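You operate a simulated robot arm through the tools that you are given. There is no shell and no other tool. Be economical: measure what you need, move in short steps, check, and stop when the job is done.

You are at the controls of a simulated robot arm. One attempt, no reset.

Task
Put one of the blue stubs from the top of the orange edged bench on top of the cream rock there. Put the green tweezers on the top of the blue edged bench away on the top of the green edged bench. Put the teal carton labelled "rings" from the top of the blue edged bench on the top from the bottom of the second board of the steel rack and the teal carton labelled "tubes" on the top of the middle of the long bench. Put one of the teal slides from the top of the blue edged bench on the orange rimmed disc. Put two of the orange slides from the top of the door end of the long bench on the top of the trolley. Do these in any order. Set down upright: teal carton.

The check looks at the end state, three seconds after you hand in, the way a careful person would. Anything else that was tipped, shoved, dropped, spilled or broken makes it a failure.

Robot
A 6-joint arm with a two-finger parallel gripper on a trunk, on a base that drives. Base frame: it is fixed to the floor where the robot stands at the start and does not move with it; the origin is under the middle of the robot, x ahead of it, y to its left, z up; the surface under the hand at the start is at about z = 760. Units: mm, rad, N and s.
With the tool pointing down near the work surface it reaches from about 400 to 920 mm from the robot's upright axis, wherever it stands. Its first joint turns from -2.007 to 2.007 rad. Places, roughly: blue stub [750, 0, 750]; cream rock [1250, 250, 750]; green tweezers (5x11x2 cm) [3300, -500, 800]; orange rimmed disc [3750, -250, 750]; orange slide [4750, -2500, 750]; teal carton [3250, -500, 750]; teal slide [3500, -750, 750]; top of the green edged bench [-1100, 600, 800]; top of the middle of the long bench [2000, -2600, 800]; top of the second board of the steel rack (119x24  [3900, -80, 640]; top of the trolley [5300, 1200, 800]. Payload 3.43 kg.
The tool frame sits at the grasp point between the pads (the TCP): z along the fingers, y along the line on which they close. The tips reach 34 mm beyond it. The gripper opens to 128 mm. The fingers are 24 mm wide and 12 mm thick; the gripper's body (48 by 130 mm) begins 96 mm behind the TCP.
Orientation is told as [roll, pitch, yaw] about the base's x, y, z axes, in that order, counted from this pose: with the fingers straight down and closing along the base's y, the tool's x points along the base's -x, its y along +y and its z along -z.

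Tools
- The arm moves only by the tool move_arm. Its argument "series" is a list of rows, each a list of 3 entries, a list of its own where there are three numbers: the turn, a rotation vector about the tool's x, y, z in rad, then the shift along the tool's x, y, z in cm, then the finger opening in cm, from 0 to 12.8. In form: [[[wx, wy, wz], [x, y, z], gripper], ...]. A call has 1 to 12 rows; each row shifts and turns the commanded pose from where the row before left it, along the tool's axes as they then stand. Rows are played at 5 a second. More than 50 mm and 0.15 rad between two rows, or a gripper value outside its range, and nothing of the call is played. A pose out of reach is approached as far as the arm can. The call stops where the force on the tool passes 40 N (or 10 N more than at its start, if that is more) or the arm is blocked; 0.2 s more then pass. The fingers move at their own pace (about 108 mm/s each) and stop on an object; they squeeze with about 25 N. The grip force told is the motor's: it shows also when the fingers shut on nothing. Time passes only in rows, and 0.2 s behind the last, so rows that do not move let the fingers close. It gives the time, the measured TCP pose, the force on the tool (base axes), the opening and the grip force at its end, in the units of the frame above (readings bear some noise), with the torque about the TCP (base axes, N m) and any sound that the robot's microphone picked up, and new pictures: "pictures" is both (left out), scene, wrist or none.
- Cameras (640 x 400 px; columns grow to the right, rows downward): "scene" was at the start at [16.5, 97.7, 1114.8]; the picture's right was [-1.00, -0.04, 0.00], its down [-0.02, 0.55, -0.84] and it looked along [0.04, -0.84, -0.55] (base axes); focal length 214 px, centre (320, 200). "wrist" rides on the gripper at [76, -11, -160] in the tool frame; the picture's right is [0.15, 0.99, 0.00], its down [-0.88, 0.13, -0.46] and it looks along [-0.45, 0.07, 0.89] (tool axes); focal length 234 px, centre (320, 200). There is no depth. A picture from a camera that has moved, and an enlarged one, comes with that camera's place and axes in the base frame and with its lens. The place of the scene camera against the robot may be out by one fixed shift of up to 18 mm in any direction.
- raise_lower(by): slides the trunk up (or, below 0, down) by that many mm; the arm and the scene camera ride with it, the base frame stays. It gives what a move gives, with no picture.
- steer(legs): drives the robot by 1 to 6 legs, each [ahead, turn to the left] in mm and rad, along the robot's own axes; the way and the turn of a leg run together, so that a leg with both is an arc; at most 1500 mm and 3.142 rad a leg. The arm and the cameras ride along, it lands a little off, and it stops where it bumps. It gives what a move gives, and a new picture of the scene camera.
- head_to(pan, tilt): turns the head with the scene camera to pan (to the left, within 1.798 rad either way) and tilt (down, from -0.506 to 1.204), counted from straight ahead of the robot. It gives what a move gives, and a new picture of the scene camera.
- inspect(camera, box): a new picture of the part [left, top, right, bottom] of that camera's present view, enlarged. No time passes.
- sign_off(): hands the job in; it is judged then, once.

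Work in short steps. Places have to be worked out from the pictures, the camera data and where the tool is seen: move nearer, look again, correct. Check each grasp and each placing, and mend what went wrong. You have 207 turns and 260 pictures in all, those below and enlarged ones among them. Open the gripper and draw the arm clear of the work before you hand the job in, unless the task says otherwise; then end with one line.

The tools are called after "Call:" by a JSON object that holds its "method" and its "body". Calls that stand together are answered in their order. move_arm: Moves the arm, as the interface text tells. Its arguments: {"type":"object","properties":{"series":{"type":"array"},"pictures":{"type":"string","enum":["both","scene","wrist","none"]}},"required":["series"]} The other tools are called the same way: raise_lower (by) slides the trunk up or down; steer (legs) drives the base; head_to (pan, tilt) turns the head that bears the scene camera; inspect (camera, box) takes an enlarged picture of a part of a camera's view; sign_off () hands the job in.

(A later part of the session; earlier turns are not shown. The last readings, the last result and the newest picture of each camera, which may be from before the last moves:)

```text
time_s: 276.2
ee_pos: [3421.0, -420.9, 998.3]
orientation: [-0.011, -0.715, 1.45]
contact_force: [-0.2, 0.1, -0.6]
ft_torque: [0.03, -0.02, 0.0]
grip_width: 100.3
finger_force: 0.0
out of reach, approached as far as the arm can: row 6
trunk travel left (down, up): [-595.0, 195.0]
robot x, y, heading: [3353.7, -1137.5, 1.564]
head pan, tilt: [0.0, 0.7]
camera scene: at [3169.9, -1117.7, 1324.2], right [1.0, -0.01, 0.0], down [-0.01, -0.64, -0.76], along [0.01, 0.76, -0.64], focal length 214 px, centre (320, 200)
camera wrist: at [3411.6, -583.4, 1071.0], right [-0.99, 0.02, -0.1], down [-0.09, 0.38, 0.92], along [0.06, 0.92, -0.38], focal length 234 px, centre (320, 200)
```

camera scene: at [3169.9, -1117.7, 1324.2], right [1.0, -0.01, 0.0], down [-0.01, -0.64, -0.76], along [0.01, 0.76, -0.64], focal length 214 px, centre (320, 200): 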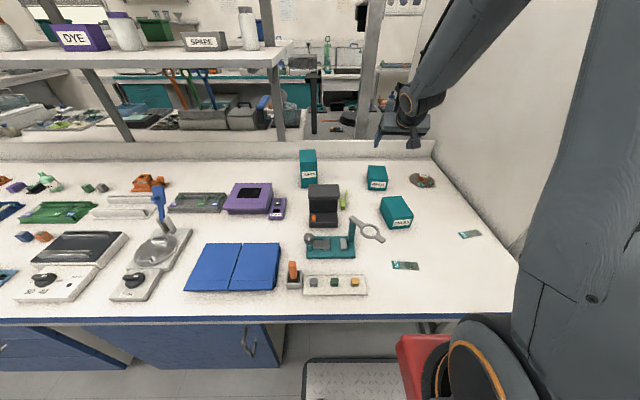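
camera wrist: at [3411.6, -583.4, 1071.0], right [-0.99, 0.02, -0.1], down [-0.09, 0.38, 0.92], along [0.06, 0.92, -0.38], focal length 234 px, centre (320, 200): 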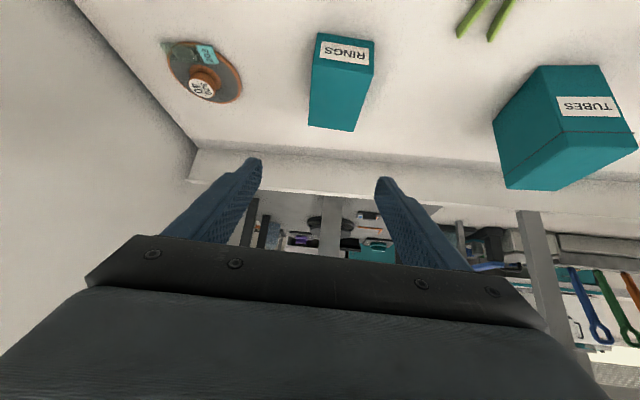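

The tilt reached 0.715 rad, which is enough. I'll lower the trunk 100 mm, move forward over the carton, and look before straddling it.

Call:
{"method": "raise_lower", "body": {"by": -100}}

Call:
{"method": "move_arm", "body": {"series": [[[0, 0, 0], [-3.02, 0.73, 2.63], 10], [[0, 0, 0], [-3.02, 0.73, 2.63], 10], [[0, 0, 0], [1.97, 0, 2.27], 10], [[0, 0, 0], [0, 0, 0], 10]]}}

```text
time_s: 277.6
ee_pos: [3420.6, -392.8, 897.4]
orientation: [-0.012, -0.715, 1.452]
contact_force: [0.5, 0.2, -0.3]
ft_torque: [-0.03, -0.02, 0.01]
grip_width: 99.9
finger_force: 0.0
trunk travel left (down, up): [-495.0, 295.0]
robot x, y, heading: [3352.3, -1132.1, 1.559]
head pan, tilt: [0.0, 0.7]
```

```text
time_s: 278.6
ee_pos: [3418.1, -310.0, 868.5]
orientation: [-0.012, -0.713, 1.451]
contact_force: [-0.1, -0.5, -0.1]
ft_torque: [-0.01, -0.02, -0.02]
grip_width: 100.0
finger_force: 0.2
trunk travel left (down, up): [-495.0, 295.0]
robot x, y, heading: [3356.9, -1139.0, 1.557]
head pan, tilt: [0.0, 0.7]
camera scene: at [3170.2, -1090.0, 1224.2], right [1.0, -0.01, 0.0], down [-0.01, -0.64, -0.76], along [0.01, 0.76, -0.64], focal length 214 px, centre (320, 200)
camera wrist: at [3408.7, -474.4, 941.1], right [-0.99, 0.02, -0.1], down [-0.09, 0.38, 0.92], along [0.06, 0.92, -0.38], focal length 234 px, centre (320, 200)
```

scene: 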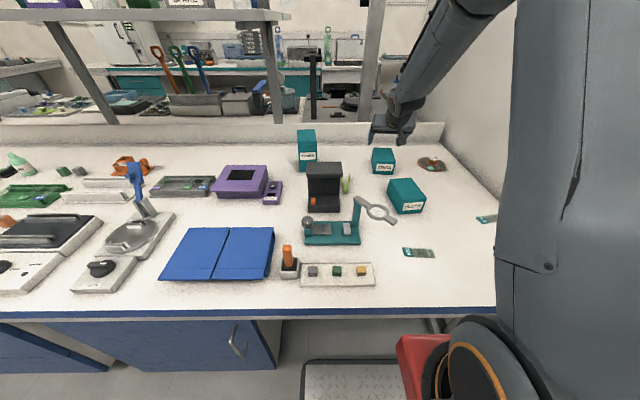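
wrist: 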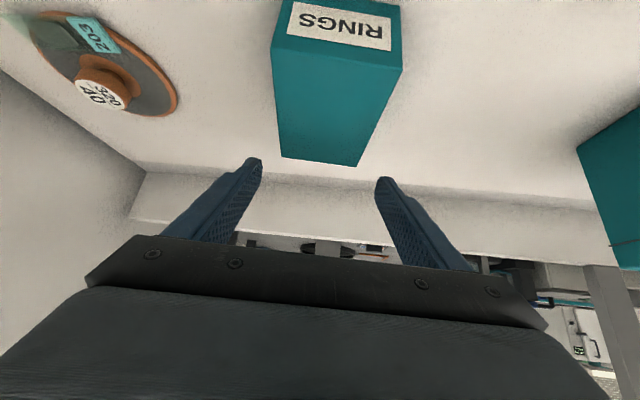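

The fingers are centred on the carton's long axis. I'll go back and down to TCP about (3416, -340, 800), straddling it.

Call:
{"method": "move_arm", "body": {"series": [[[0, 0, 0], [3.43, -0.1, 1.66], 10], [[0, 0, 0], [3.23, 0, 1.46], 10], [[0, 0, 0], [0, 0, 0], 10]]}}

Call:
{"method": "inspect", "body": {"camera": "scene", "box": [340, 110, 468, 190]}}

```text
time_s: 279.4
ee_pos: [3418.6, -336.1, 815.5]
orientation: [-0.019, -0.71, 1.444]
contact_force: [-0.1, 0.2, 0.9]
ft_torque: [0.02, 0.0, -0.02]
grip_width: 100.3
finger_force: 0.1
out of reach, approached as far as the arm can: row 2
trunk travel left (down, up): [-495.0, 295.0]
robot x, y, heading: [3351.6, -1137.1, 1.557]
head pan, tilt: [0.0, 0.7]
camera scene: at [3170.2, -1089.9, 1224.2], right [1.0, -0.01, 0.0], down [-0.01, -0.64, -0.76], along [0.01, 0.76, -0.64], focal length 214 px, centre (320, 200)
camera wrist: at [3407.6, -498.3, 888.3], right [-0.99, 0.03, -0.11], down [-0.09, 0.39, 0.92], along [0.07, 0.92, -0.38], focal length 234 px, centre (320, 200)
```

scene: 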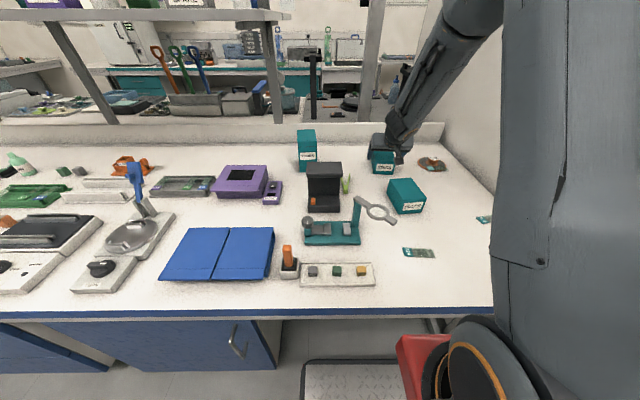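
wrist: 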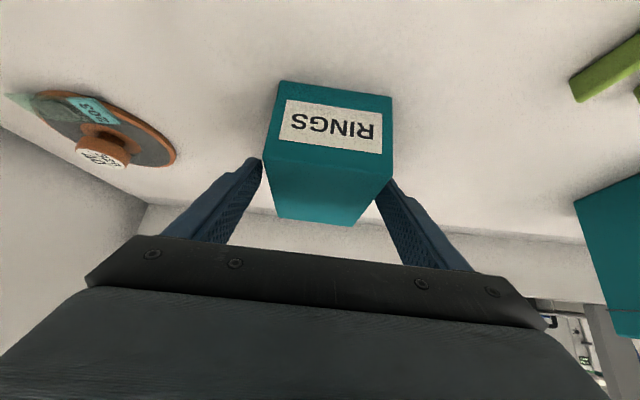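

```text
5.00 times, centred on (404, 150) of scene
camera zoom: at [3170.2, -1089.9, 1224.2], right [1.0, -0.01, 0.0], down [-0.01, -0.64, -0.76], along [0.01, 0.76, -0.64], focal length 1072 px, centre (-100, 450)
```

zoom: 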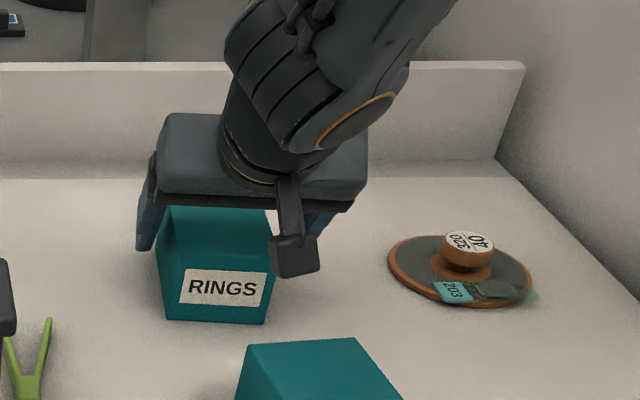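

The hand straddles the carton but the arm is at a limit. I'll lower the trunk by 15 mm instead and then close.

Call:
{"method": "raise_lower", "body": {"by": -15}}

Call:
{"method": "move_arm", "body": {"series": [[[0, 0, 0], [0, 0, 0], 8.5], [[0, 0, 0], [0, 0, 0], 7], [[0, 0, 0], [0, 0, 0], 6.5], [[0, 0, 0], [0, 0, 0], 6.5], [[0, 0, 0], [0, 0, 0], 6.5]]}}

```text
time_s: 280.0
ee_pos: [3418.7, -334.6, 800.8]
orientation: [-0.012, -0.713, 1.451]
contact_force: [-1.3, -0.5, 1.1]
ft_torque: [0.04, 0.02, 0.01]
grip_width: 100.0
finger_force: 0.1
trunk travel left (down, up): [-480.0, 310.0]
robot x, y, heading: [3354.4, -1136.6, 1.555]
head pan, tilt: [0.0, 0.7]
```

```text
time_s: 281.2
ee_pos: [3418.3, -334.1, 801.2]
orientation: [-0.014, -0.714, 1.451]
contact_force: [0.0, 0.3, 4.0]
ft_torque: [-0.01, 0.21, -0.06]
grip_width: 74.9
finger_force: 25.0
trunk travel left (down, up): [-480.0, 310.0]
robot x, y, heading: [3355.8, -1139.2, 1.556]
head pan, tilt: [0.0, 0.7]
camera scene: at [3170.2, -1085.8, 1209.2], right [1.0, -0.01, 0.0], down [-0.01, -0.64, -0.77], along [0.01, 0.76, -0.64], focal length 214 px, centre (320, 200)
camera wrist: at [3409.1, -497.9, 873.2], right [-0.99, 0.02, -0.1], down [-0.09, 0.38, 0.92], along [0.06, 0.92, -0.38], focal length 234 px, centre (320, 200)
```

scene: 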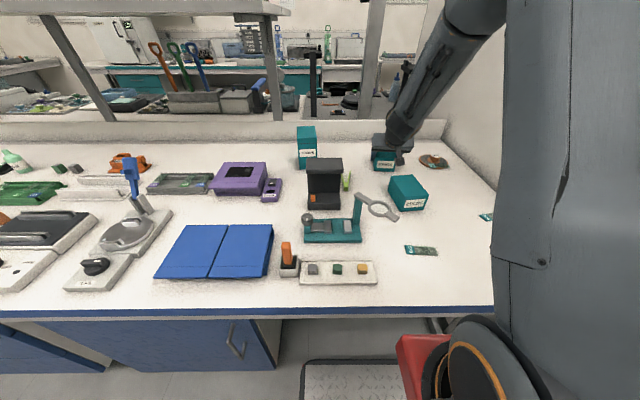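
wrist: 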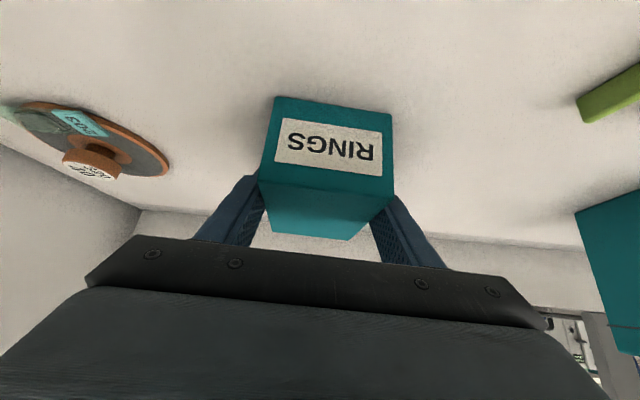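

RINGS is gripped at 74.9 mm, with its bottom 41 mm below the TCP. I'll lift it with the trunk.

Call:
{"method": "raise_lower", "body": {"by": 200}}

Call:
{"method": "inspect", "body": {"camera": "scene", "box": [320, 80, 480, 220]}}

```text
time_s: 283.4
ee_pos: [3418.1, -335.2, 1002.2]
orientation: [-0.011, -0.712, 1.451]
contact_force: [0.1, -0.7, 0.2]
ft_torque: [-0.01, -0.02, 0.0]
grip_width: 74.8
finger_force: 24.8
trunk travel left (down, up): [-680.0, 110.0]
robot x, y, heading: [3351.1, -1136.2, 1.558]
head pan, tilt: [0.0, 0.7]
```

```text
2.86 times, centred on (400, 150) of scene
camera zoom: at [3169.6, -1141.3, 1409.2], right [1.0, -0.01, 0.0], down [-0.01, -0.64, -0.76], along [0.01, 0.76, -0.64], focal length 613 px, centre (91, 343)
```

zoom: 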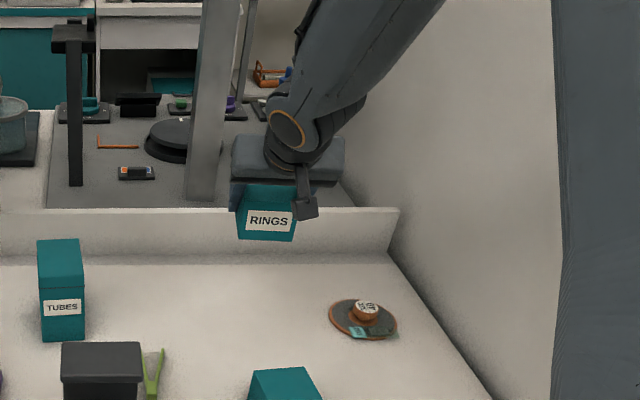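

The carton is held level. I'll back away from the bench and draw the arm in before turning.

Call:
{"method": "steer", "body": {"legs": [[-420, 0]]}}

Call:
{"method": "move_arm", "body": {"series": [[[0, 0, 0], [3.4, 0, -2.95], 6.5], [[0, 0, 0], [3.4, 0, -2.95], 6.5], [[0, 0, 0], [3.4, 0, -2.95], 6.5], [[0, 0, 0], [3.4, 0, -2.95], 6.5], [[0, 0, 0], [3.4, 0, -2.95], 6.5], [[0, 0, 0], [3.4, 0, -2.95], 6.5], [[0, 0, 0], [3.4, 0, -2.95], 6.5], [[0, 0, 0], [0, 0, 0], 6.5]], "pictures": "none"}}

```text
time_s: 286.0
ee_pos: [3412.7, -754.3, 999.9]
orientation: [-0.013, -0.711, 1.451]
contact_force: [-0.8, 0.2, -1.1]
ft_torque: [0.0, 0.04, -0.01]
grip_width: 74.7
finger_force: 25.3
trunk travel left (down, up): [-680.0, 110.0]
robot x, y, heading: [3342.8, -1556.4, 1.56]
head pan, tilt: [0.0, 0.7]
camera scene: at [3164.3, -1560.5, 1409.2], right [1.0, -0.01, 0.0], down [-0.01, -0.64, -0.76], along [0.01, 0.76, -0.64], focal length 214 px, centre (320, 200)
```

scene: 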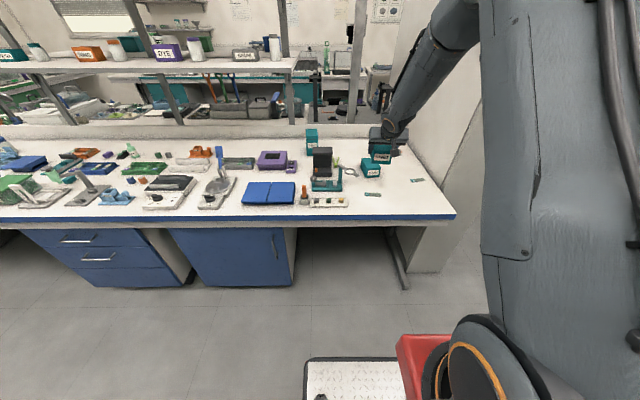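

```text
time_s: 287.8
ee_pos: [3372.7, -1047.7, 1001.9]
orientation: [-0.017, -0.708, 1.449]
contact_force: [-0.3, 0.4, -0.6]
ft_torque: [0.0, 0.01, 0.01]
grip_width: 74.8
finger_force: 25.0
out of reach, approached as far as the arm can: row 7
trunk travel left (down, up): [-680.0, 110.0]
robot x, y, heading: [3347.2, -1556.2, 1.556]
head pan, tilt: [0.0, 0.7]
```

The arm is in as far as the tilt allows. I'll drive round to the rack, staying at x ≈ 4650 so the carton clears it while turning.

Call:
{"method": "steer", "body": {"legs": [[0, -1.556], [1300, 0], [0, 1.571], [1440, 0]]}}

```text
time_s: 308.6
ee_pos: [4670.9, 391.9, 1002.4]
orientation: [-0.018, -0.711, 1.458]
contact_force: [0.3, -0.9, -1.4]
ft_torque: [-0.02, 0.02, -0.02]
grip_width: 74.7
finger_force: 25.3
trunk travel left (down, up): [-680.0, 110.0]
robot x, y, heading: [4649.7, -116.6, 1.56]
head pan, tilt: [0.0, 0.7]
camera scene: at [4465.4, -122.2, 1409.2], right [1.0, -0.01, 0.0], down [0.0, -0.64, -0.76], along [0.0, 0.76, -0.64], focal length 214 px, centre (320, 200)
```

scene: 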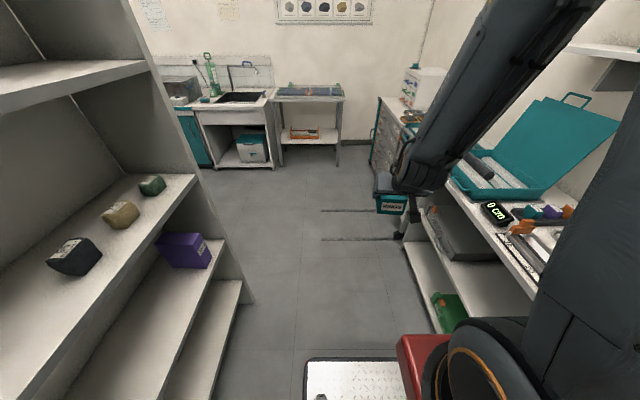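

Both sides are clear. I'll turn left to face the rack.

Call:
{"method": "steer", "body": {"legs": [[0, 1.578]]}}

```text
time_s: 312.8
ee_pos: [4140.7, -91.9, 1001.8]
orientation: [-0.016, -0.708, 3.022]
contact_force: [0.4, 0.2, -1.2]
ft_torque: [0.02, -0.04, -0.01]
grip_width: 74.8
finger_force: 25.3
trunk travel left (down, up): [-680.0, 110.0]
robot x, y, heading: [4647.5, -117.6, 3.131]
head pan, tilt: [0.0, 0.7]
camera scene: at [4656.2, -320.0, 1409.2], right [0.01, 1.0, 0.0], down [0.64, -0.01, -0.76], along [-0.76, 0.01, -0.64], focal length 214 px, centre (320, 200)
```

scene: 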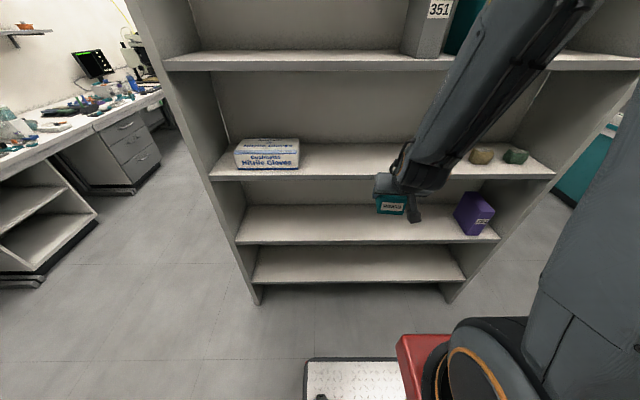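

The second board's top is at z ≈ 640 and its front edge is near x = 4020. I'll lower the trunk so the carton's bottom is at about 668, still in front of the rack.

Call:
{"method": "raise_lower", "body": {"by": -290}}

Call:
{"method": "head_to", "body": {"pan": 0.1, "tilt": 0.7}}

Call:
{"method": "inspect", "body": {"camera": "scene", "box": [240, 100, 480, 250]}}

```text
time_s: 315.7
ee_pos: [4059.9, -90.6, 712.4]
orientation: [-0.015, -0.706, 3.023]
contact_force: [0.4, -0.1, -1.0]
ft_torque: [-0.03, 0.01, -0.03]
grip_width: 74.8
finger_force: 24.7
trunk travel left (down, up): [-390.0, 400.0]
robot x, y, heading: [4648.5, -114.9, 3.131]
head pan, tilt: [0.0, 0.7]
```

```text
time_s: 316.4
ee_pos: [4060.6, -90.4, 711.7]
orientation: [-0.015, -0.706, 3.022]
contact_force: [-0.9, -0.8, -1.4]
ft_torque: [0.0, 0.0, -0.04]
grip_width: 74.6
finger_force: 24.9
trunk travel left (down, up): [-390.0, 400.0]
robot x, y, heading: [4645.2, -115.7, 3.127]
head pan, tilt: [0.099, 0.7]
camera scene: at [4575.8, -327.4, 1119.2], right [-0.09, 1.0, 0.0], down [0.64, 0.06, -0.76], along [-0.76, -0.07, -0.64], focal length 214 px, centre (320, 200)
```

scene: 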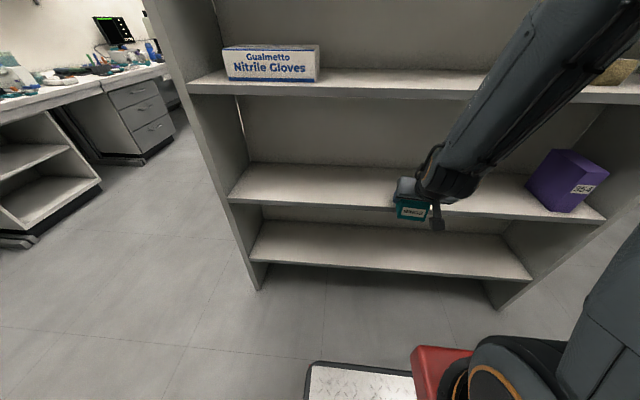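

```text
2.67 times, centred on (360, 175) of scene
camera zoom: at [4575.8, -327.4, 1119.2], right [-0.09, 1.0, 0.0], down [0.64, 0.06, -0.76], along [-0.76, -0.07, -0.64], focal length 572 px, centre (213, 267)
```

zoom: 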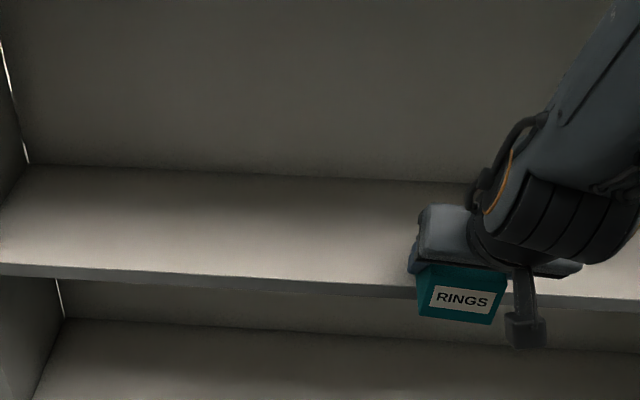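

The carton hangs about 30 mm above board level and just at the front edge. I'll push it in 130 mm.

Call:
{"method": "move_arm", "body": {"series": [[[0, 0, 0], [-3.27, 0.52, 2.79], 6.5], [[0, 0, 0], [-3.27, 0.52, 2.79], 6.5], [[0, 0, 0], [-3.27, 0.52, 2.79], 6.5], [[0, 0, 0], [0, 0, 0], 6.5]], "pictures": "wrist"}}

Call:
{"method": "inspect", "body": {"camera": "scene", "box": [240, 100, 480, 250]}}

```text
time_s: 317.4
ee_pos: [3931.1, -89.6, 711.8]
orientation: [-0.015, -0.708, 3.022]
contact_force: [0.4, 0.4, -0.9]
ft_torque: [0.0, -0.02, 0.03]
grip_width: 74.7
finger_force: 25.4
trunk travel left (down, up): [-390.0, 400.0]
robot x, y, heading: [4651.2, -113.4, 3.129]
head pan, tilt: [0.099, 0.7]
camera wrist: at [4092.8, -102.2, 784.8], right [-0.02, -0.99, -0.11], down [-0.39, -0.09, 0.92], along [-0.92, 0.06, -0.39], focal length 234 px, centre (320, 200)
```

wrist: 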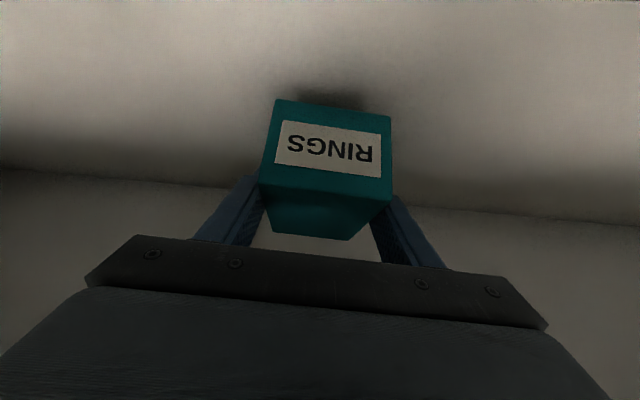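

```text
2.67 times, centred on (360, 175) of scene
camera zoom: at [4575.8, -327.5, 1119.2], right [-0.09, 1.0, 0.0], down [0.64, 0.06, -0.76], along [-0.76, -0.07, -0.64], focal length 572 px, centre (213, 267)
```

zoom: 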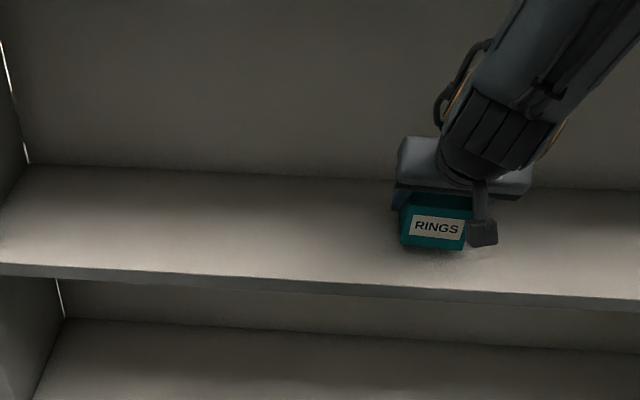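

The carton is over the board. I'll lower it 20 mm and then in 4 mm steps until contact.

Call:
{"method": "move_arm", "body": {"series": [[[0, 0, 0], [1.3, 0, 1.52], 6.5], [[0, 0, 0], [0, 0, 0], 6.5]], "pictures": "none"}}

Call:
{"method": "move_arm", "body": {"series": [[[0, 0, 0], [0.26, 0, 0.3], 6.5], [[0, 0, 0], [0, 0, 0], 6.5]], "pictures": "none"}}

Call:
{"method": "move_arm", "body": {"series": [[[0, 0, 0], [0.26, 0, 0.3], 6.5], [[0, 0, 0], [0, 0, 0], 6.5]], "pictures": "none"}}

Call:
{"method": "inspect", "body": {"camera": "scene", "box": [360, 140, 456, 200]}}

```text
time_s: 318.0
ee_pos: [3930.8, -89.3, 692.4]
orientation: [-0.017, -0.706, 3.021]
contact_force: [-0.6, 0.0, 1.2]
ft_torque: [-0.08, 0.16, 0.0]
grip_width: 74.7
finger_force: 25.0
trunk travel left (down, up): [-390.0, 400.0]
robot x, y, heading: [4647.9, -115.4, 3.131]
head pan, tilt: [0.099, 0.7]
```

```text
time_s: 318.6
ee_pos: [3929.7, -89.6, 690.2]
orientation: [-0.017, -0.714, 3.019]
contact_force: [2.3, 1.0, 24.1]
ft_torque: [-0.83, 0.26, 0.27]
grip_width: 74.7
finger_force: 24.8
trunk travel left (down, up): [-390.0, 400.0]
robot x, y, heading: [4652.8, -119.7, 3.129]
head pan, tilt: [0.099, 0.7]
```

```text
time_s: 319.2
ee_pos: [3929.7, -89.4, 685.7]
orientation: [-0.016, -0.708, 3.021]
contact_force: [-1.6, 2.8, 21.1]
ft_torque: [-0.7, 0.35, 0.03]
grip_width: 74.8
finger_force: 25.2
trunk travel left (down, up): [-390.0, 400.0]
robot x, y, heading: [4649.9, -118.5, 3.127]
head pan, tilt: [0.099, 0.7]
```

```text
6.67 times, centred on (408, 170) of scene
camera zoom: at [4576.3, -327.3, 1119.3], right [-0.09, 1.0, 0.0], down [0.64, 0.06, -0.77], along [-0.76, -0.07, -0.64], focal length 1430 px, centre (-267, 400)
```

zoom: 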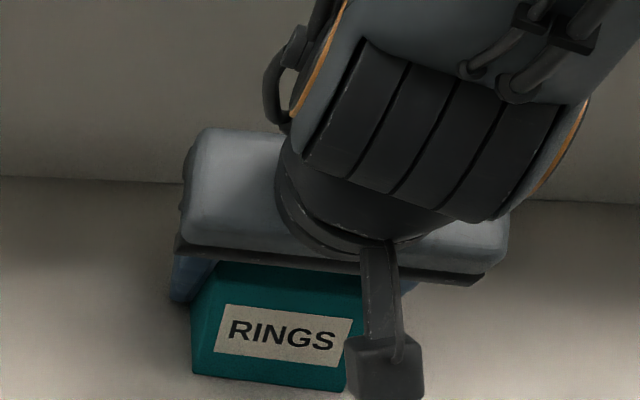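

The carton is on the board. I'll ease up slightly, open, and retreat straight back.

Call:
{"method": "move_arm", "body": {"series": [[[0, 0, 0], [-0.19, 0, -0.23], 6.5], [[0, 0, 0], [0, 0, 0], 8], [[0, 0, 0], [0, 0, 0], 9.5], [[0, 0, 0], [0, 0, 0], 9.8], [[0, 0, 0], [3, 0, -3], 9.8], [[0, 0, 0], [3.42, 0, -2.92], 9.8], [[0, 0, 0], [3.42, 0, -2.92], 9.8], [[0, 0, 0], [3.42, 0, -2.92], 9.8]], "pictures": "wrist"}}

Call:
{"method": "inspect", "body": {"camera": "scene", "box": [300, 120, 460, 220]}}

```text
time_s: 321.0
ee_pos: [4059.5, -110.6, 691.2]
orientation: [-0.016, -0.705, 3.022]
contact_force: [-0.6, -0.9, 0.2]
ft_torque: [0.01, 0.01, -0.01]
grip_width: 98.1
finger_force: 0.0
out of reach, approached as far as the arm can: row 8
trunk travel left (down, up): [-390.0, 400.0]
robot x, y, heading: [4646.2, -119.4, 3.131]
head pan, tilt: [0.099, 0.7]
camera wrist: at [4222.4, -122.6, 764.8], right [-0.02, -0.99, -0.11], down [-0.39, -0.09, 0.92], along [-0.92, 0.06, -0.39], focal length 234 px, centre (320, 200)
```

wrist: 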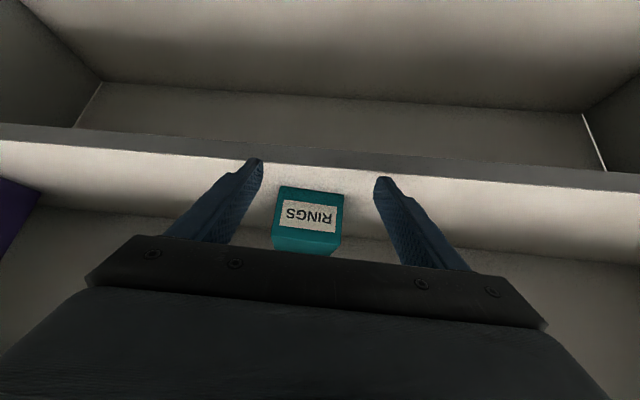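

```text
4.00 times, centred on (380, 170) of scene
camera zoom: at [4575.7, -327.5, 1119.2], right [-0.09, 1.0, 0.0], down [0.64, 0.06, -0.76], along [-0.76, -0.07, -0.64], focal length 858 px, centre (80, 320)
```

zoom: 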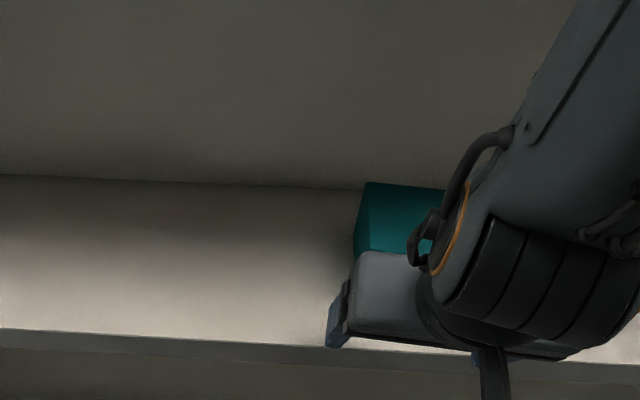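

RINGS stands upright on the second board. I'll back away, then view it fully.

Call:
{"method": "steer", "body": {"legs": [[-70, 0]]}}

Call:
{"method": "raise_lower", "body": {"by": 300}}

Call:
{"method": "head_to", "body": {"pan": 0, "tilt": 0.7}}

```text
time_s: 322.0
ee_pos: [4129.6, -111.8, 692.2]
orientation: [-0.016, -0.706, 3.021]
contact_force: [0.3, -0.4, 0.1]
ft_torque: [-0.04, -0.02, 0.03]
grip_width: 97.9
finger_force: 0.1
trunk travel left (down, up): [-390.0, 400.0]
robot x, y, heading: [4719.8, -119.0, 3.129]
head pan, tilt: [0.099, 0.7]
camera scene: at [4645.9, -328.4, 1119.2], right [-0.09, 1.0, 0.0], down [0.64, 0.06, -0.76], along [-0.76, -0.07, -0.64], focal length 214 px, centre (320, 200)
```

scene: 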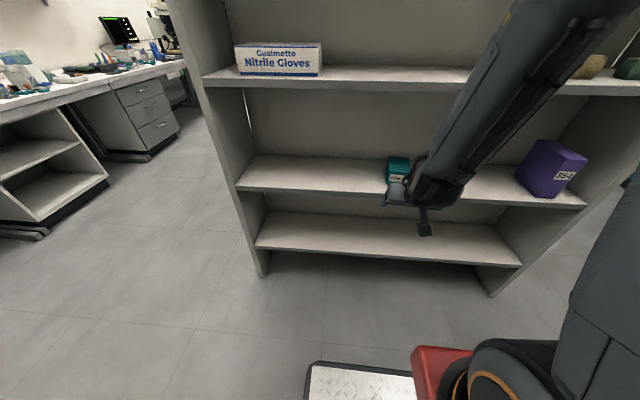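

```text
time_s: 325.0
ee_pos: [4129.6, -111.2, 991.2]
orientation: [-0.015, -0.706, 3.02]
contact_force: [-0.2, -0.3, 0.6]
ft_torque: [0.07, 0.02, 0.01]
grip_width: 97.8
finger_force: 0.0
trunk travel left (down, up): [-690.0, 100.0]
robot x, y, heading: [4717.0, -116.0, 3.13]
head pan, tilt: [0.099, 0.7]
```

```text
time_s: 325.7
ee_pos: [4130.6, -111.5, 990.7]
orientation: [-0.015, -0.705, 3.023]
contact_force: [0.7, -1.0, -0.4]
ft_torque: [-0.01, 0.0, 0.02]
grip_width: 98.0
finger_force: 0.1
trunk travel left (down, up): [-690.0, 100.0]
robot x, y, heading: [4722.1, -116.8, 3.127]
head pan, tilt: [0.0, 0.7]
camera scene: at [4729.1, -321.0, 1419.2], right [0.01, 1.0, 0.0], down [0.64, -0.01, -0.76], along [-0.76, 0.01, -0.64], focal length 214 px, centre (320, 200)
```

scene: 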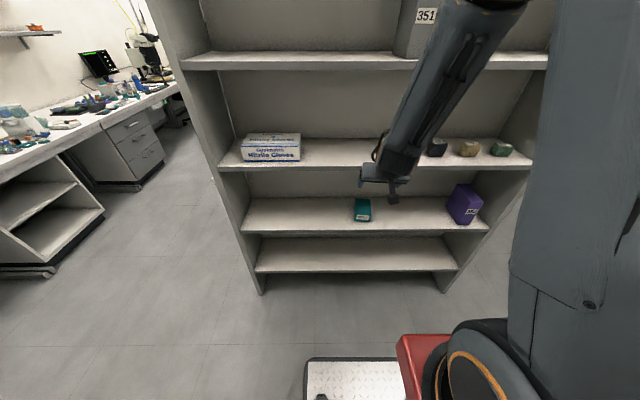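

RINGS is fine. I'll straighten the tool to point down and drive back to the blue bench for the TUBES carton.

Call:
{"method": "move_arm", "body": {"series": [[[0, 0.14, 0], [0, 0, 0], 9.8], [[0, 0.14, 0], [0, 0, 0], 9.8], [[0, 0.14, 0], [0, 0, 0], 9.8], [[0, 0.14, 0], [0, 0, 0], 9.8], [[0, 0.145, 0], [0, 0, 0], 9.8], [[0, 0, -0.11], [0, 0, 0], 9.8]], "pictures": "none"}}

Call:
{"method": "steer", "body": {"legs": [[0, 1.583], [1440, 0], [0, -1.571], [1370, 0], [0, -1.571], [400, 0]]}}

```text
time_s: 327.1
ee_pos: [4130.7, -92.3, 991.0]
orientation: [-0.123, -0.354, 3.119]
contact_force: [-0.1, -0.2, 0.3]
ft_torque: [0.0, 0.04, 0.01]
grip_width: 98.1
finger_force: 0.1
out of reach, approached as far as the arm can: row 2, 3, 4
trunk travel left (down, up): [-690.0, 100.0]
robot x, y, heading: [4725.2, -117.9, 3.127]
head pan, tilt: [0.0, 0.7]
```

```text
time_s: 329.3
ee_pos: [4191.6, -445.6, 991.0]
orientation: [-0.121, -0.356, -2.564]
contact_force: [-0.7, 2.0, -0.8]
ft_torque: [-0.15, -0.07, 0.06]
grip_width: 97.9
finger_force: 0.0
trunk travel left (down, up): [-690.0, 100.0]
robot x, y, heading: [4688.8, -128.9, -2.663]
head pan, tilt: [0.0, 0.7]
stopped in leg 1: the robot was blocked; the commanded pose is now the measured one
camera scene: at [4790.3, -308.5, 1419.5], right [-0.46, 0.89, 0.0], down [0.57, 0.3, -0.77], along [-0.68, -0.35, -0.64], focal length 214 px, centre (320, 200)
```

scene: 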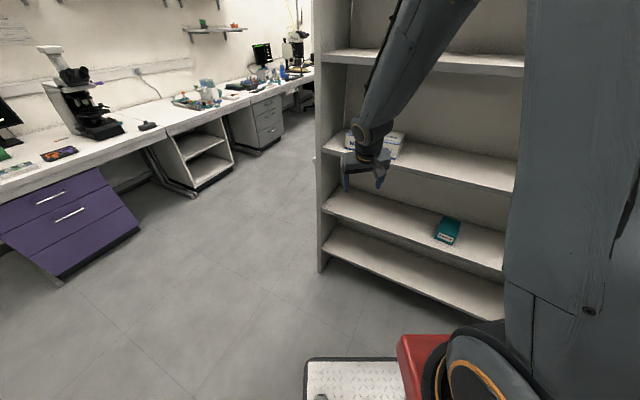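

The rear bumped while turning. I'll move 70 mm forward and finish the turn, then continue.

Call:
{"method": "steer", "body": {"legs": [[70, 0], [0, 1.092]]}}

```text
time_s: 333.1
ee_pos: [4675.7, -750.2, 991.8]
orientation: [-0.122, -0.356, -1.478]
contact_force: [0.1, -1.2, -0.2]
ft_torque: [0.02, -0.01, 0.01]
grip_width: 98.0
finger_force: 0.0
trunk travel left (down, up): [-690.0, 100.0]
robot x, y, heading: [4629.5, -162.1, -1.583]
head pan, tilt: [0.0, 0.7]
camera scene: at [4832.9, -170.0, 1419.2], right [-1.0, 0.01, 0.0], down [0.0, 0.64, -0.76], along [0.0, -0.76, -0.64], focal length 214 px, centre (320, 200)
```

scene: 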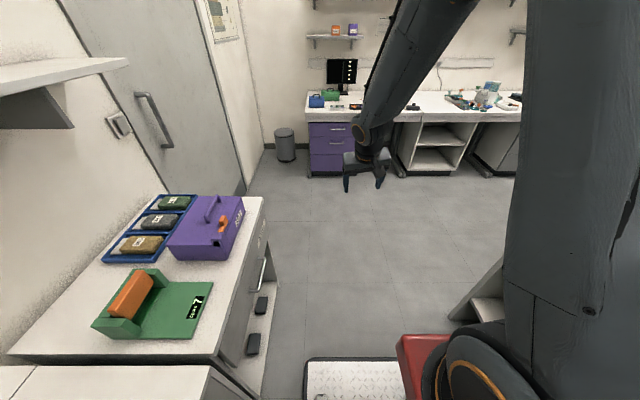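

I'll glance at the furniture behind-left to make sure the bump disturbed nothing.

Call:
{"method": "head_to", "body": {"pan": 1.79, "tilt": 0.6}}

```text
time_s: 334.9
ee_pos: [4675.4, -748.9, 991.9]
orientation: [-0.122, -0.356, -1.478]
contact_force: [-0.4, 0.3, 0.2]
ft_torque: [0.02, 0.0, -0.01]
grip_width: 97.9
finger_force: 0.0
trunk travel left (down, up): [-690.0, 100.0]
robot x, y, heading: [4630.4, -163.5, -1.58]
head pan, tilt: [1.791, 0.6]
camera scene: at [4919.6, -66.3, 1427.8], right [0.21, -0.98, 0.0], down [-0.55, -0.12, -0.83], along [0.81, 0.18, -0.56], focal length 214 px, centre (320, 200)
```

scene: 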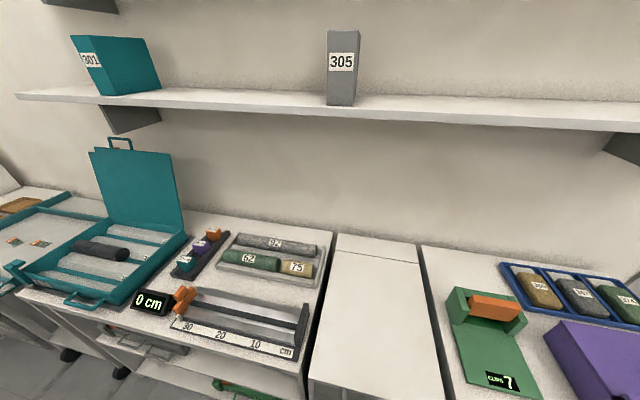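

Nothing was disturbed, and the two slides are still visible on the trolley. I'll drive back to the blue bench.

Call:
{"method": "steer", "body": {"legs": [[1395, 0], [0, -1.56], [1290, 0], [0, -1.571], [410, 0]]}}

Call:
{"method": "head_to", "body": {"pan": 0, "tilt": 0.7}}

Call:
{"method": "move_arm", "body": {"series": [[[0, 0.12, 0], [-2, 0, 0], 9.8], [[0, 0.12, 0], [-2, 0, 0], 9.8], [[0, 0.11, 0], [-2, 0, 0], 9.8], [[0, 0, 0], [0, 0, 0], 9.8]], "pictures": "none"}}

```text
time_s: 357.8
ee_pos: [3280.6, -569.6, 992.2]
orientation: [-0.122, -0.354, 1.668]
contact_force: [0.7, -0.1, 0.2]
ft_torque: [0.01, -0.02, 0.01]
grip_width: 98.1
finger_force: 0.0
trunk travel left (down, up): [-690.0, 100.0]
robot x, y, heading: [3329.5, -1154.5, 1.565]
head pan, tilt: [1.791, 0.6]
camera scene: at [3060.7, -1269.5, 1427.8], right [-0.22, 0.98, 0.0], down [0.55, 0.12, -0.83], along [-0.81, -0.18, -0.56], focal length 214 px, centre (320, 200)
```

scene: 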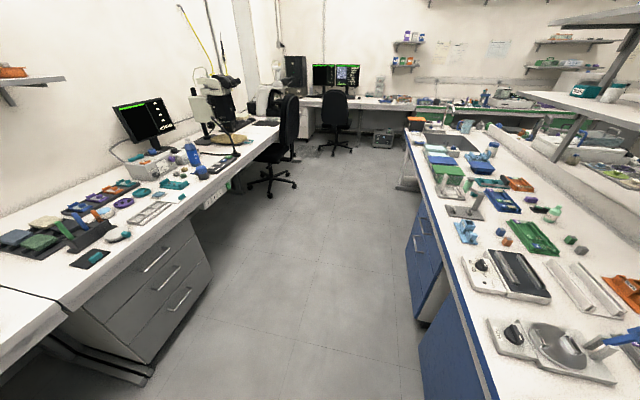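

```text
time_s: 359.6
ee_pos: [3281.1, -568.7, 992.4]
orientation: [-0.122, -0.354, 1.668]
contact_force: [-0.7, -0.5, -0.3]
ft_torque: [-0.01, -0.03, 0.05]
grip_width: 97.9
finger_force: 0.1
trunk travel left (down, up): [-690.0, 100.0]
robot x, y, heading: [3327.8, -1161.8, 1.564]
head pan, tilt: [0.0, 0.7]
camera scene: at [3147.2, -1165.4, 1419.2], right [1.0, 0.0, 0.0], down [0.0, -0.64, -0.76], along [0.0, 0.76, -0.64], focal length 214 px, centre (320, 200)
```

scene: 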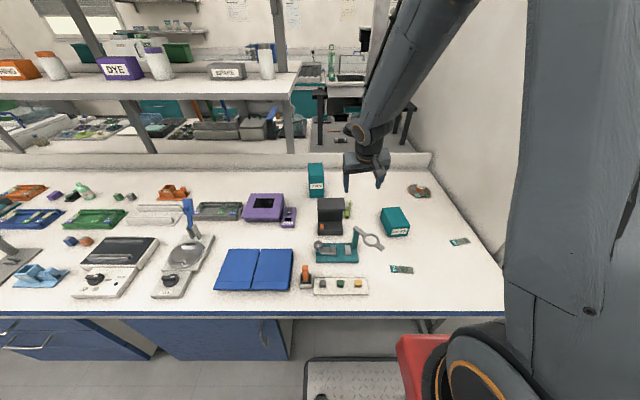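

```text
time_s: 360.6
ee_pos: [3276.9, -511.3, 1004.8]
orientation: [-0.112, -0.006, 1.625]
contact_force: [0.2, -0.3, -0.2]
ft_torque: [-0.01, 0.02, -0.01]
grip_width: 98.1
finger_force: 0.0
trunk travel left (down, up): [-690.0, 100.0]
robot x, y, heading: [3332.5, -1156.0, 1.568]
head pan, tilt: [0.0, 0.7]
```

I'll correct the roll and move toward TUBES for a wrist view.

Call:
{"method": "move_arm", "body": {"series": [[[-0.112, 0, 0], [0, 0, 0], 9.8], [[0, 0, 0.05], [0, 3, -1.5], 9.8], [[0, 0, 0], [-2.4, 3.5, -1.5], 9.8], [[0, 0, 0], [-2.4, 3.5, -1.5], 9.8], [[0, 0, 0], [-2.4, 3.5, -1.5], 9.8], [[0, 0, 0], [-2, 3.5, 0], 9.8], [[0, 0, 0], [0, 0, 0], 9.8]]}}

Call:
{"method": "inspect", "body": {"camera": "wrist", "box": [200, 90, 440, 240]}}

```text
time_s: 362.1
ee_pos: [3105.6, -423.1, 1067.7]
orientation: [-0.002, -0.007, 1.576]
contact_force: [0.1, -0.1, -0.6]
ft_torque: [0.02, 0.0, 0.03]
grip_width: 97.7
finger_force: 0.0
trunk travel left (down, up): [-690.0, 100.0]
robot x, y, heading: [3330.4, -1157.6, 1.565]
head pan, tilt: [0.0, 0.7]
camera scene: at [3147.2, -1165.4, 1419.2], right [1.0, 0.0, 0.0], down [0.0, -0.64, -0.76], along [0.0, 0.76, -0.64], focal length 214 px, centre (320, 200)
camera wrist: at [3118.0, -500.5, 1226.4], right [-0.99, -0.15, 0.0], down [-0.13, 0.88, 0.46], along [-0.07, 0.46, -0.89], focal length 234 px, centre (320, 200)
```

scene: 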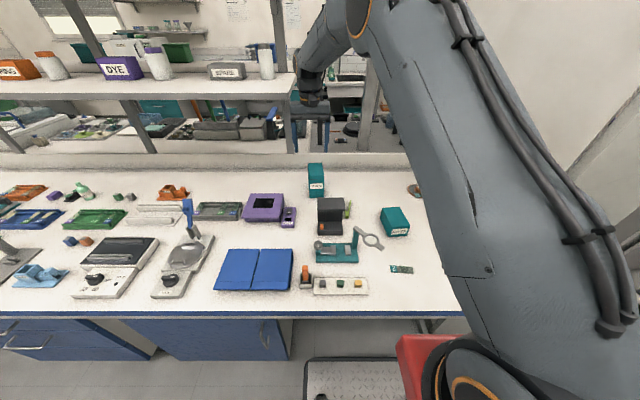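
wrist: 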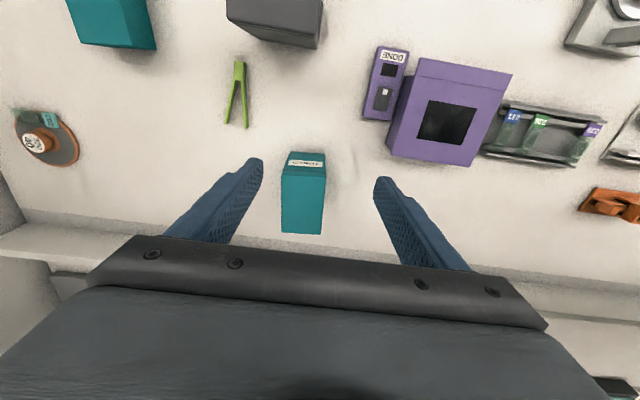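

```text
2.67 times, centred on (320, 165) of wrist
camera zoom: at [3118.0, -500.5, 1226.4], right [-0.99, -0.15, 0.0], down [-0.13, 0.88, 0.46], along [-0.07, 0.46, -0.89], focal length 624 px, centre (320, 293)
```

zoom: 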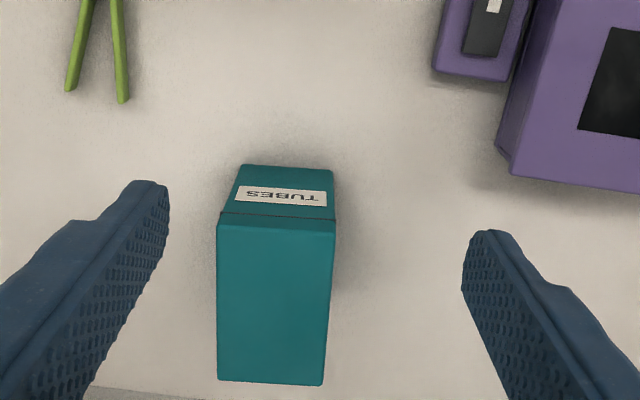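

TUBES measures about 70 × 108 × 125 mm, centred at (3118, -307). I'll lower the trunk, move above it, and align the yaw.

Call:
{"method": "raise_lower", "body": {"by": -110}}

Call:
{"method": "move_arm", "body": {"series": [[[0, 0, -0.06], [-3, -0.3, 0], 10], [[0, 0, 0], [-3, -0.3, 0], 10], [[0, 0, 0], [-3, -0.3, 0], 10], [[0, 0, 0], [-2.5, -1, 0], 10], [[0, 0, 0], [0, 0, 0], 10]]}}

```text
time_s: 363.6
ee_pos: [3104.7, -421.7, 956.6]
orientation: [-0.002, -0.009, 1.574]
contact_force: [0.9, -0.1, -0.7]
ft_torque: [-0.02, 0.01, 0.0]
grip_width: 98.0
finger_force: 0.0
trunk travel left (down, up): [-580.0, 210.0]
robot x, y, heading: [3329.6, -1158.2, 1.57]
head pan, tilt: [0.0, 0.7]
```

```text
time_s: 364.8
ee_pos: [3119.2, -305.4, 957.8]
orientation: [-0.001, -0.007, 1.635]
contact_force: [-0.4, 0.2, -0.8]
ft_torque: [-0.01, 0.01, -0.01]
grip_width: 100.0
finger_force: 0.0
trunk travel left (down, up): [-580.0, 210.0]
robot x, y, heading: [3330.9, -1156.3, 1.569]
head pan, tilt: [0.0, 0.7]
camera scene: at [3147.3, -1134.8, 1309.2], right [1.0, 0.0, 0.0], down [0.0, -0.64, -0.76], along [0.0, 0.76, -0.64], focal length 214 px, centre (320, 200)
camera wrist: at [3135.8, -382.7, 1117.5], right [-0.98, -0.21, 0.0], down [-0.19, 0.87, 0.46], along [-0.09, 0.45, -0.89], focal length 234 px, centre (320, 200)
```

scene: 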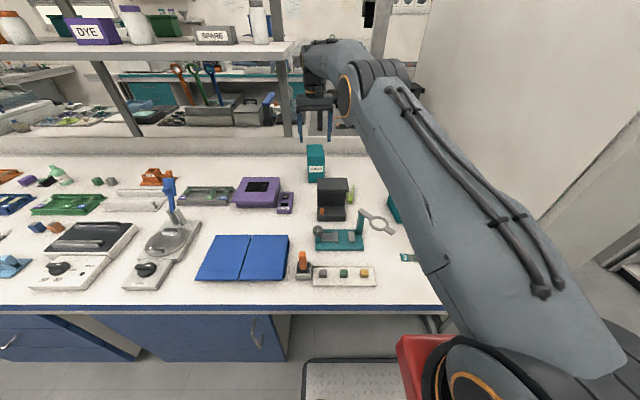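
wrist: 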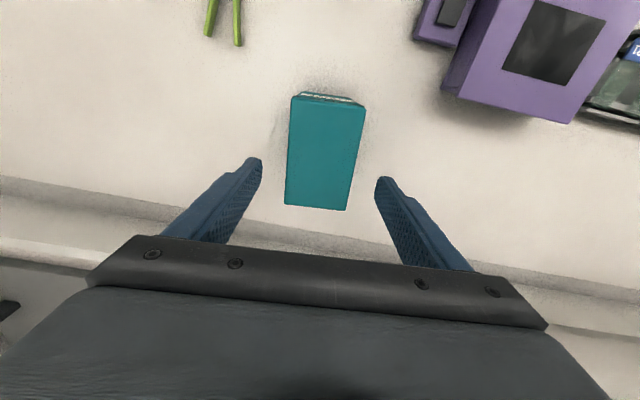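

Alignment is good. I'll go down over the carton to TCP ≈ 832 and grip.

Call:
{"method": "move_arm", "body": {"series": [[[0, 0, 0], [0.5, -0.2, 0], 10], [[0, 0, 0], [0, 0, 4.5], 10], [[0, 0, 0], [0, 0, 4.5], 10], [[0, 0, 0], [0, 0, 3.6], 10], [[0, 0, 0], [0, 0, 0], 8.5], [[0, 0, 0], [0, 0, 0], 7], [[0, 0, 0], [0, 0, 0], 6], [[0, 0, 0], [0, 0, 0], 6], [[0, 0, 0], [0, 0, 0], 6]], "pictures": "wrist"}}

Call:
{"method": "inspect", "body": {"camera": "scene", "box": [260, 100, 388, 230]}}

```text
time_s: 366.8
ee_pos: [3122.4, -309.5, 830.2]
orientation: [-0.002, -0.008, 1.635]
contact_force: [-0.9, 0.3, 0.0]
ft_torque: [0.05, 0.02, 0.01]
grip_width: 69.7
finger_force: 25.1
trunk travel left (down, up): [-580.0, 210.0]
robot x, y, heading: [3329.4, -1154.1, 1.568]
head pan, tilt: [0.0, 0.7]
camera wrist: at [3137.9, -387.0, 990.2], right [-0.98, -0.21, 0.0], down [-0.19, 0.87, 0.46], along [-0.09, 0.45, -0.89], focal length 234 px, centre (320, 200)
```

wrist: 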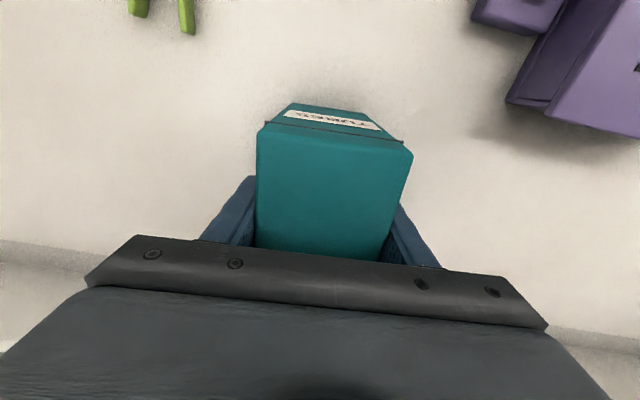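

```text
3.08 times, centred on (324, 165) of scene
camera zoom: at [3147.3, -1134.7, 1309.2], right [1.0, 0.0, 0.0], down [0.0, -0.64, -0.76], along [0.0, 0.76, -0.64], focal length 660 px, centre (308, 308)
```

zoom: 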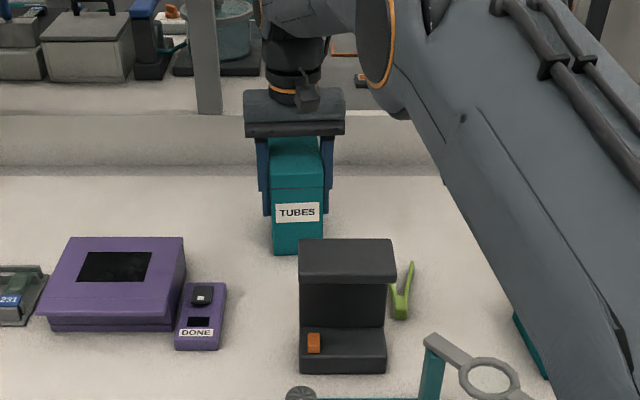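

TUBES is gripped at 69.7 mm, with its bottom 70 mm below the TCP. I'll lift it 200 mm with the trunk and verify.

Call:
{"method": "raise_lower", "body": {"by": 200}}

Call:
{"method": "inspect", "body": {"camera": "scene", "box": [260, 80, 420, 230]}}

```text
time_s: 368.9
ee_pos: [3121.7, -337.1, 1029.8]
orientation: [-0.003, -0.009, 1.635]
contact_force: [-0.3, 0.2, -1.6]
ft_torque: [0.0, 0.01, -0.01]
grip_width: 69.7
finger_force: 25.2
trunk travel left (down, up): [-780.0, 10.0]
robot x, y, heading: [3332.8, -1154.8, 1.566]
head pan, tilt: [0.0, 0.7]
```

```text
2.67 times, centred on (340, 155) of scene
camera zoom: at [3147.1, -1190.3, 1509.1], right [1.0, 0.0, 0.0], down [0.0, -0.64, -0.76], along [0.0, 0.76, -0.64], focal length 572 px, centre (267, 320)
```

zoom: 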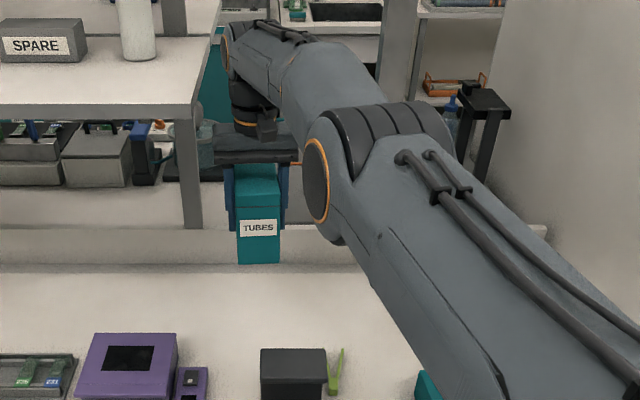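

TUBES is lifted. I'll back off, retract, and turn toward the middle of the long bench.

Call:
{"method": "steer", "body": {"legs": [[-420, 0]]}}

Call:
{"method": "move_arm", "body": {"series": [[[0, 0, 0], [4.2, -2, 0], 6], [[0, 0, 0], [4.2, -2, 0], 6], [[0, 0, 0], [4.2, -2, 0], 6], [[0, 0, 0], [4.2, -2, 0], 6], [[0, 0, 0], [4.2, -2, 0], 6], [[0, 0, 0], [4.2, -2, 0], 6], [[0, 0, 0], [4.2, -2, 0], 6], [[0, 0, 0], [0, 0, 0], 6]], "pictures": "none"}}

Call:
{"method": "steer", "body": {"legs": [[0, 1.571]]}}

Call:
{"method": "head_to", "body": {"pan": 0.3, "tilt": 0.45}}

```text
time_s: 371.6
ee_pos: [3122.4, -762.0, 1030.2]
orientation: [-0.001, -0.008, 1.634]
contact_force: [0.3, 0.7, -2.1]
ft_torque: [-0.02, -0.01, -0.02]
grip_width: 69.9
finger_force: 25.3
trunk travel left (down, up): [-780.0, 10.0]
robot x, y, heading: [3331.1, -1583.8, 1.561]
head pan, tilt: [0.0, 0.7]
camera scene: at [3145.0, -1614.6, 1509.2], right [1.0, -0.01, 0.0], down [0.0, -0.64, -0.76], along [0.01, 0.76, -0.64], focal length 214 px, centre (320, 200)
```

scene: 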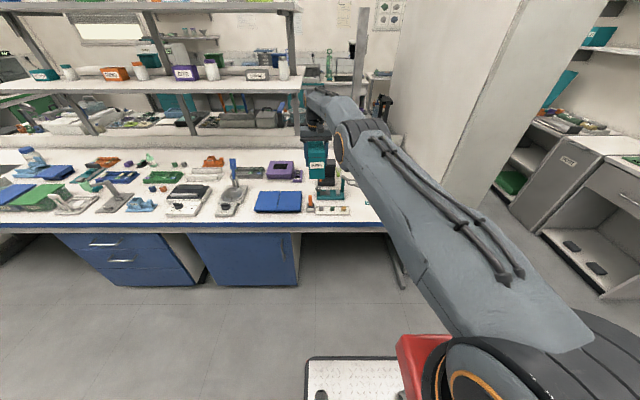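

```text
time_s: 373.4
ee_pos: [3279.1, -1047.8, 1028.7]
orientation: [-0.001, -0.008, 1.633]
contact_force: [-0.6, -0.5, -1.8]
ft_torque: [0.01, 0.01, 0.02]
grip_width: 69.9
finger_force: 24.7
trunk travel left (down, up): [-780.0, 10.0]
robot x, y, heading: [3331.7, -1580.8, 1.566]
head pan, tilt: [0.0, 0.7]
```

```text
time_s: 377.5
ee_pos: [2795.0, -1625.0, 1027.9]
orientation: [-0.001, -0.007, -3.096]
contact_force: [0.1, -0.7, -2.3]
ft_torque: [0.01, 0.04, -0.04]
grip_width: 69.6
finger_force: 24.4
trunk travel left (down, up): [-780.0, 10.0]
robot x, y, heading: [3329.6, -1578.5, 3.121]
head pan, tilt: [0.0, 0.7]
camera scene: at [3362.3, -1785.5, 1509.2], right [0.02, 1.0, 0.0], down [0.64, -0.01, -0.76], along [-0.76, 0.02, -0.64], focal length 214 px, centre (320, 200)
```

scene: 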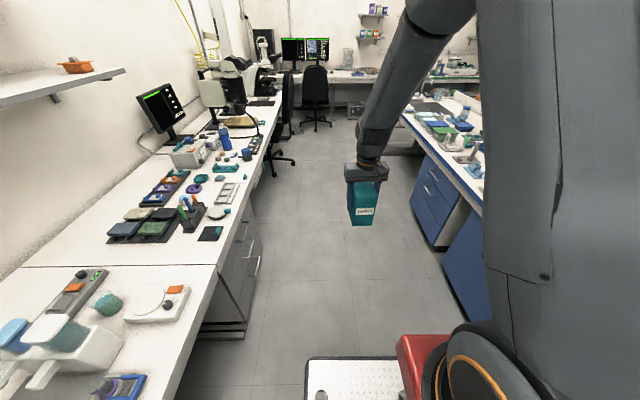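

```text
time_s: 378.3
ee_pos: [2794.4, -1625.0, 1029.0]
orientation: [-0.001, -0.007, -3.096]
contact_force: [0.6, -0.3, -1.1]
ft_torque: [-0.02, -0.01, -0.02]
grip_width: 69.7
finger_force: 24.8
trunk travel left (down, up): [-780.0, 10.0]
robot x, y, heading: [3328.3, -1582.7, 3.122]
head pan, tilt: [0.3, 0.45]
camera scene: at [3358.8, -1812.6, 1531.3], right [-0.27, 0.96, 0.0], down [0.42, 0.12, -0.9], along [-0.87, -0.25, -0.44], focal length 214 px, centre (320, 200)
```

scene: 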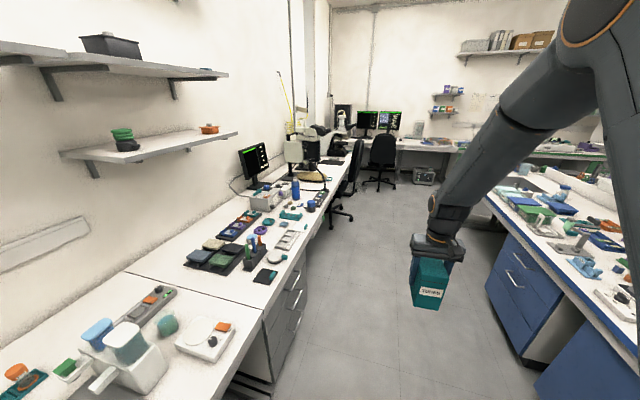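

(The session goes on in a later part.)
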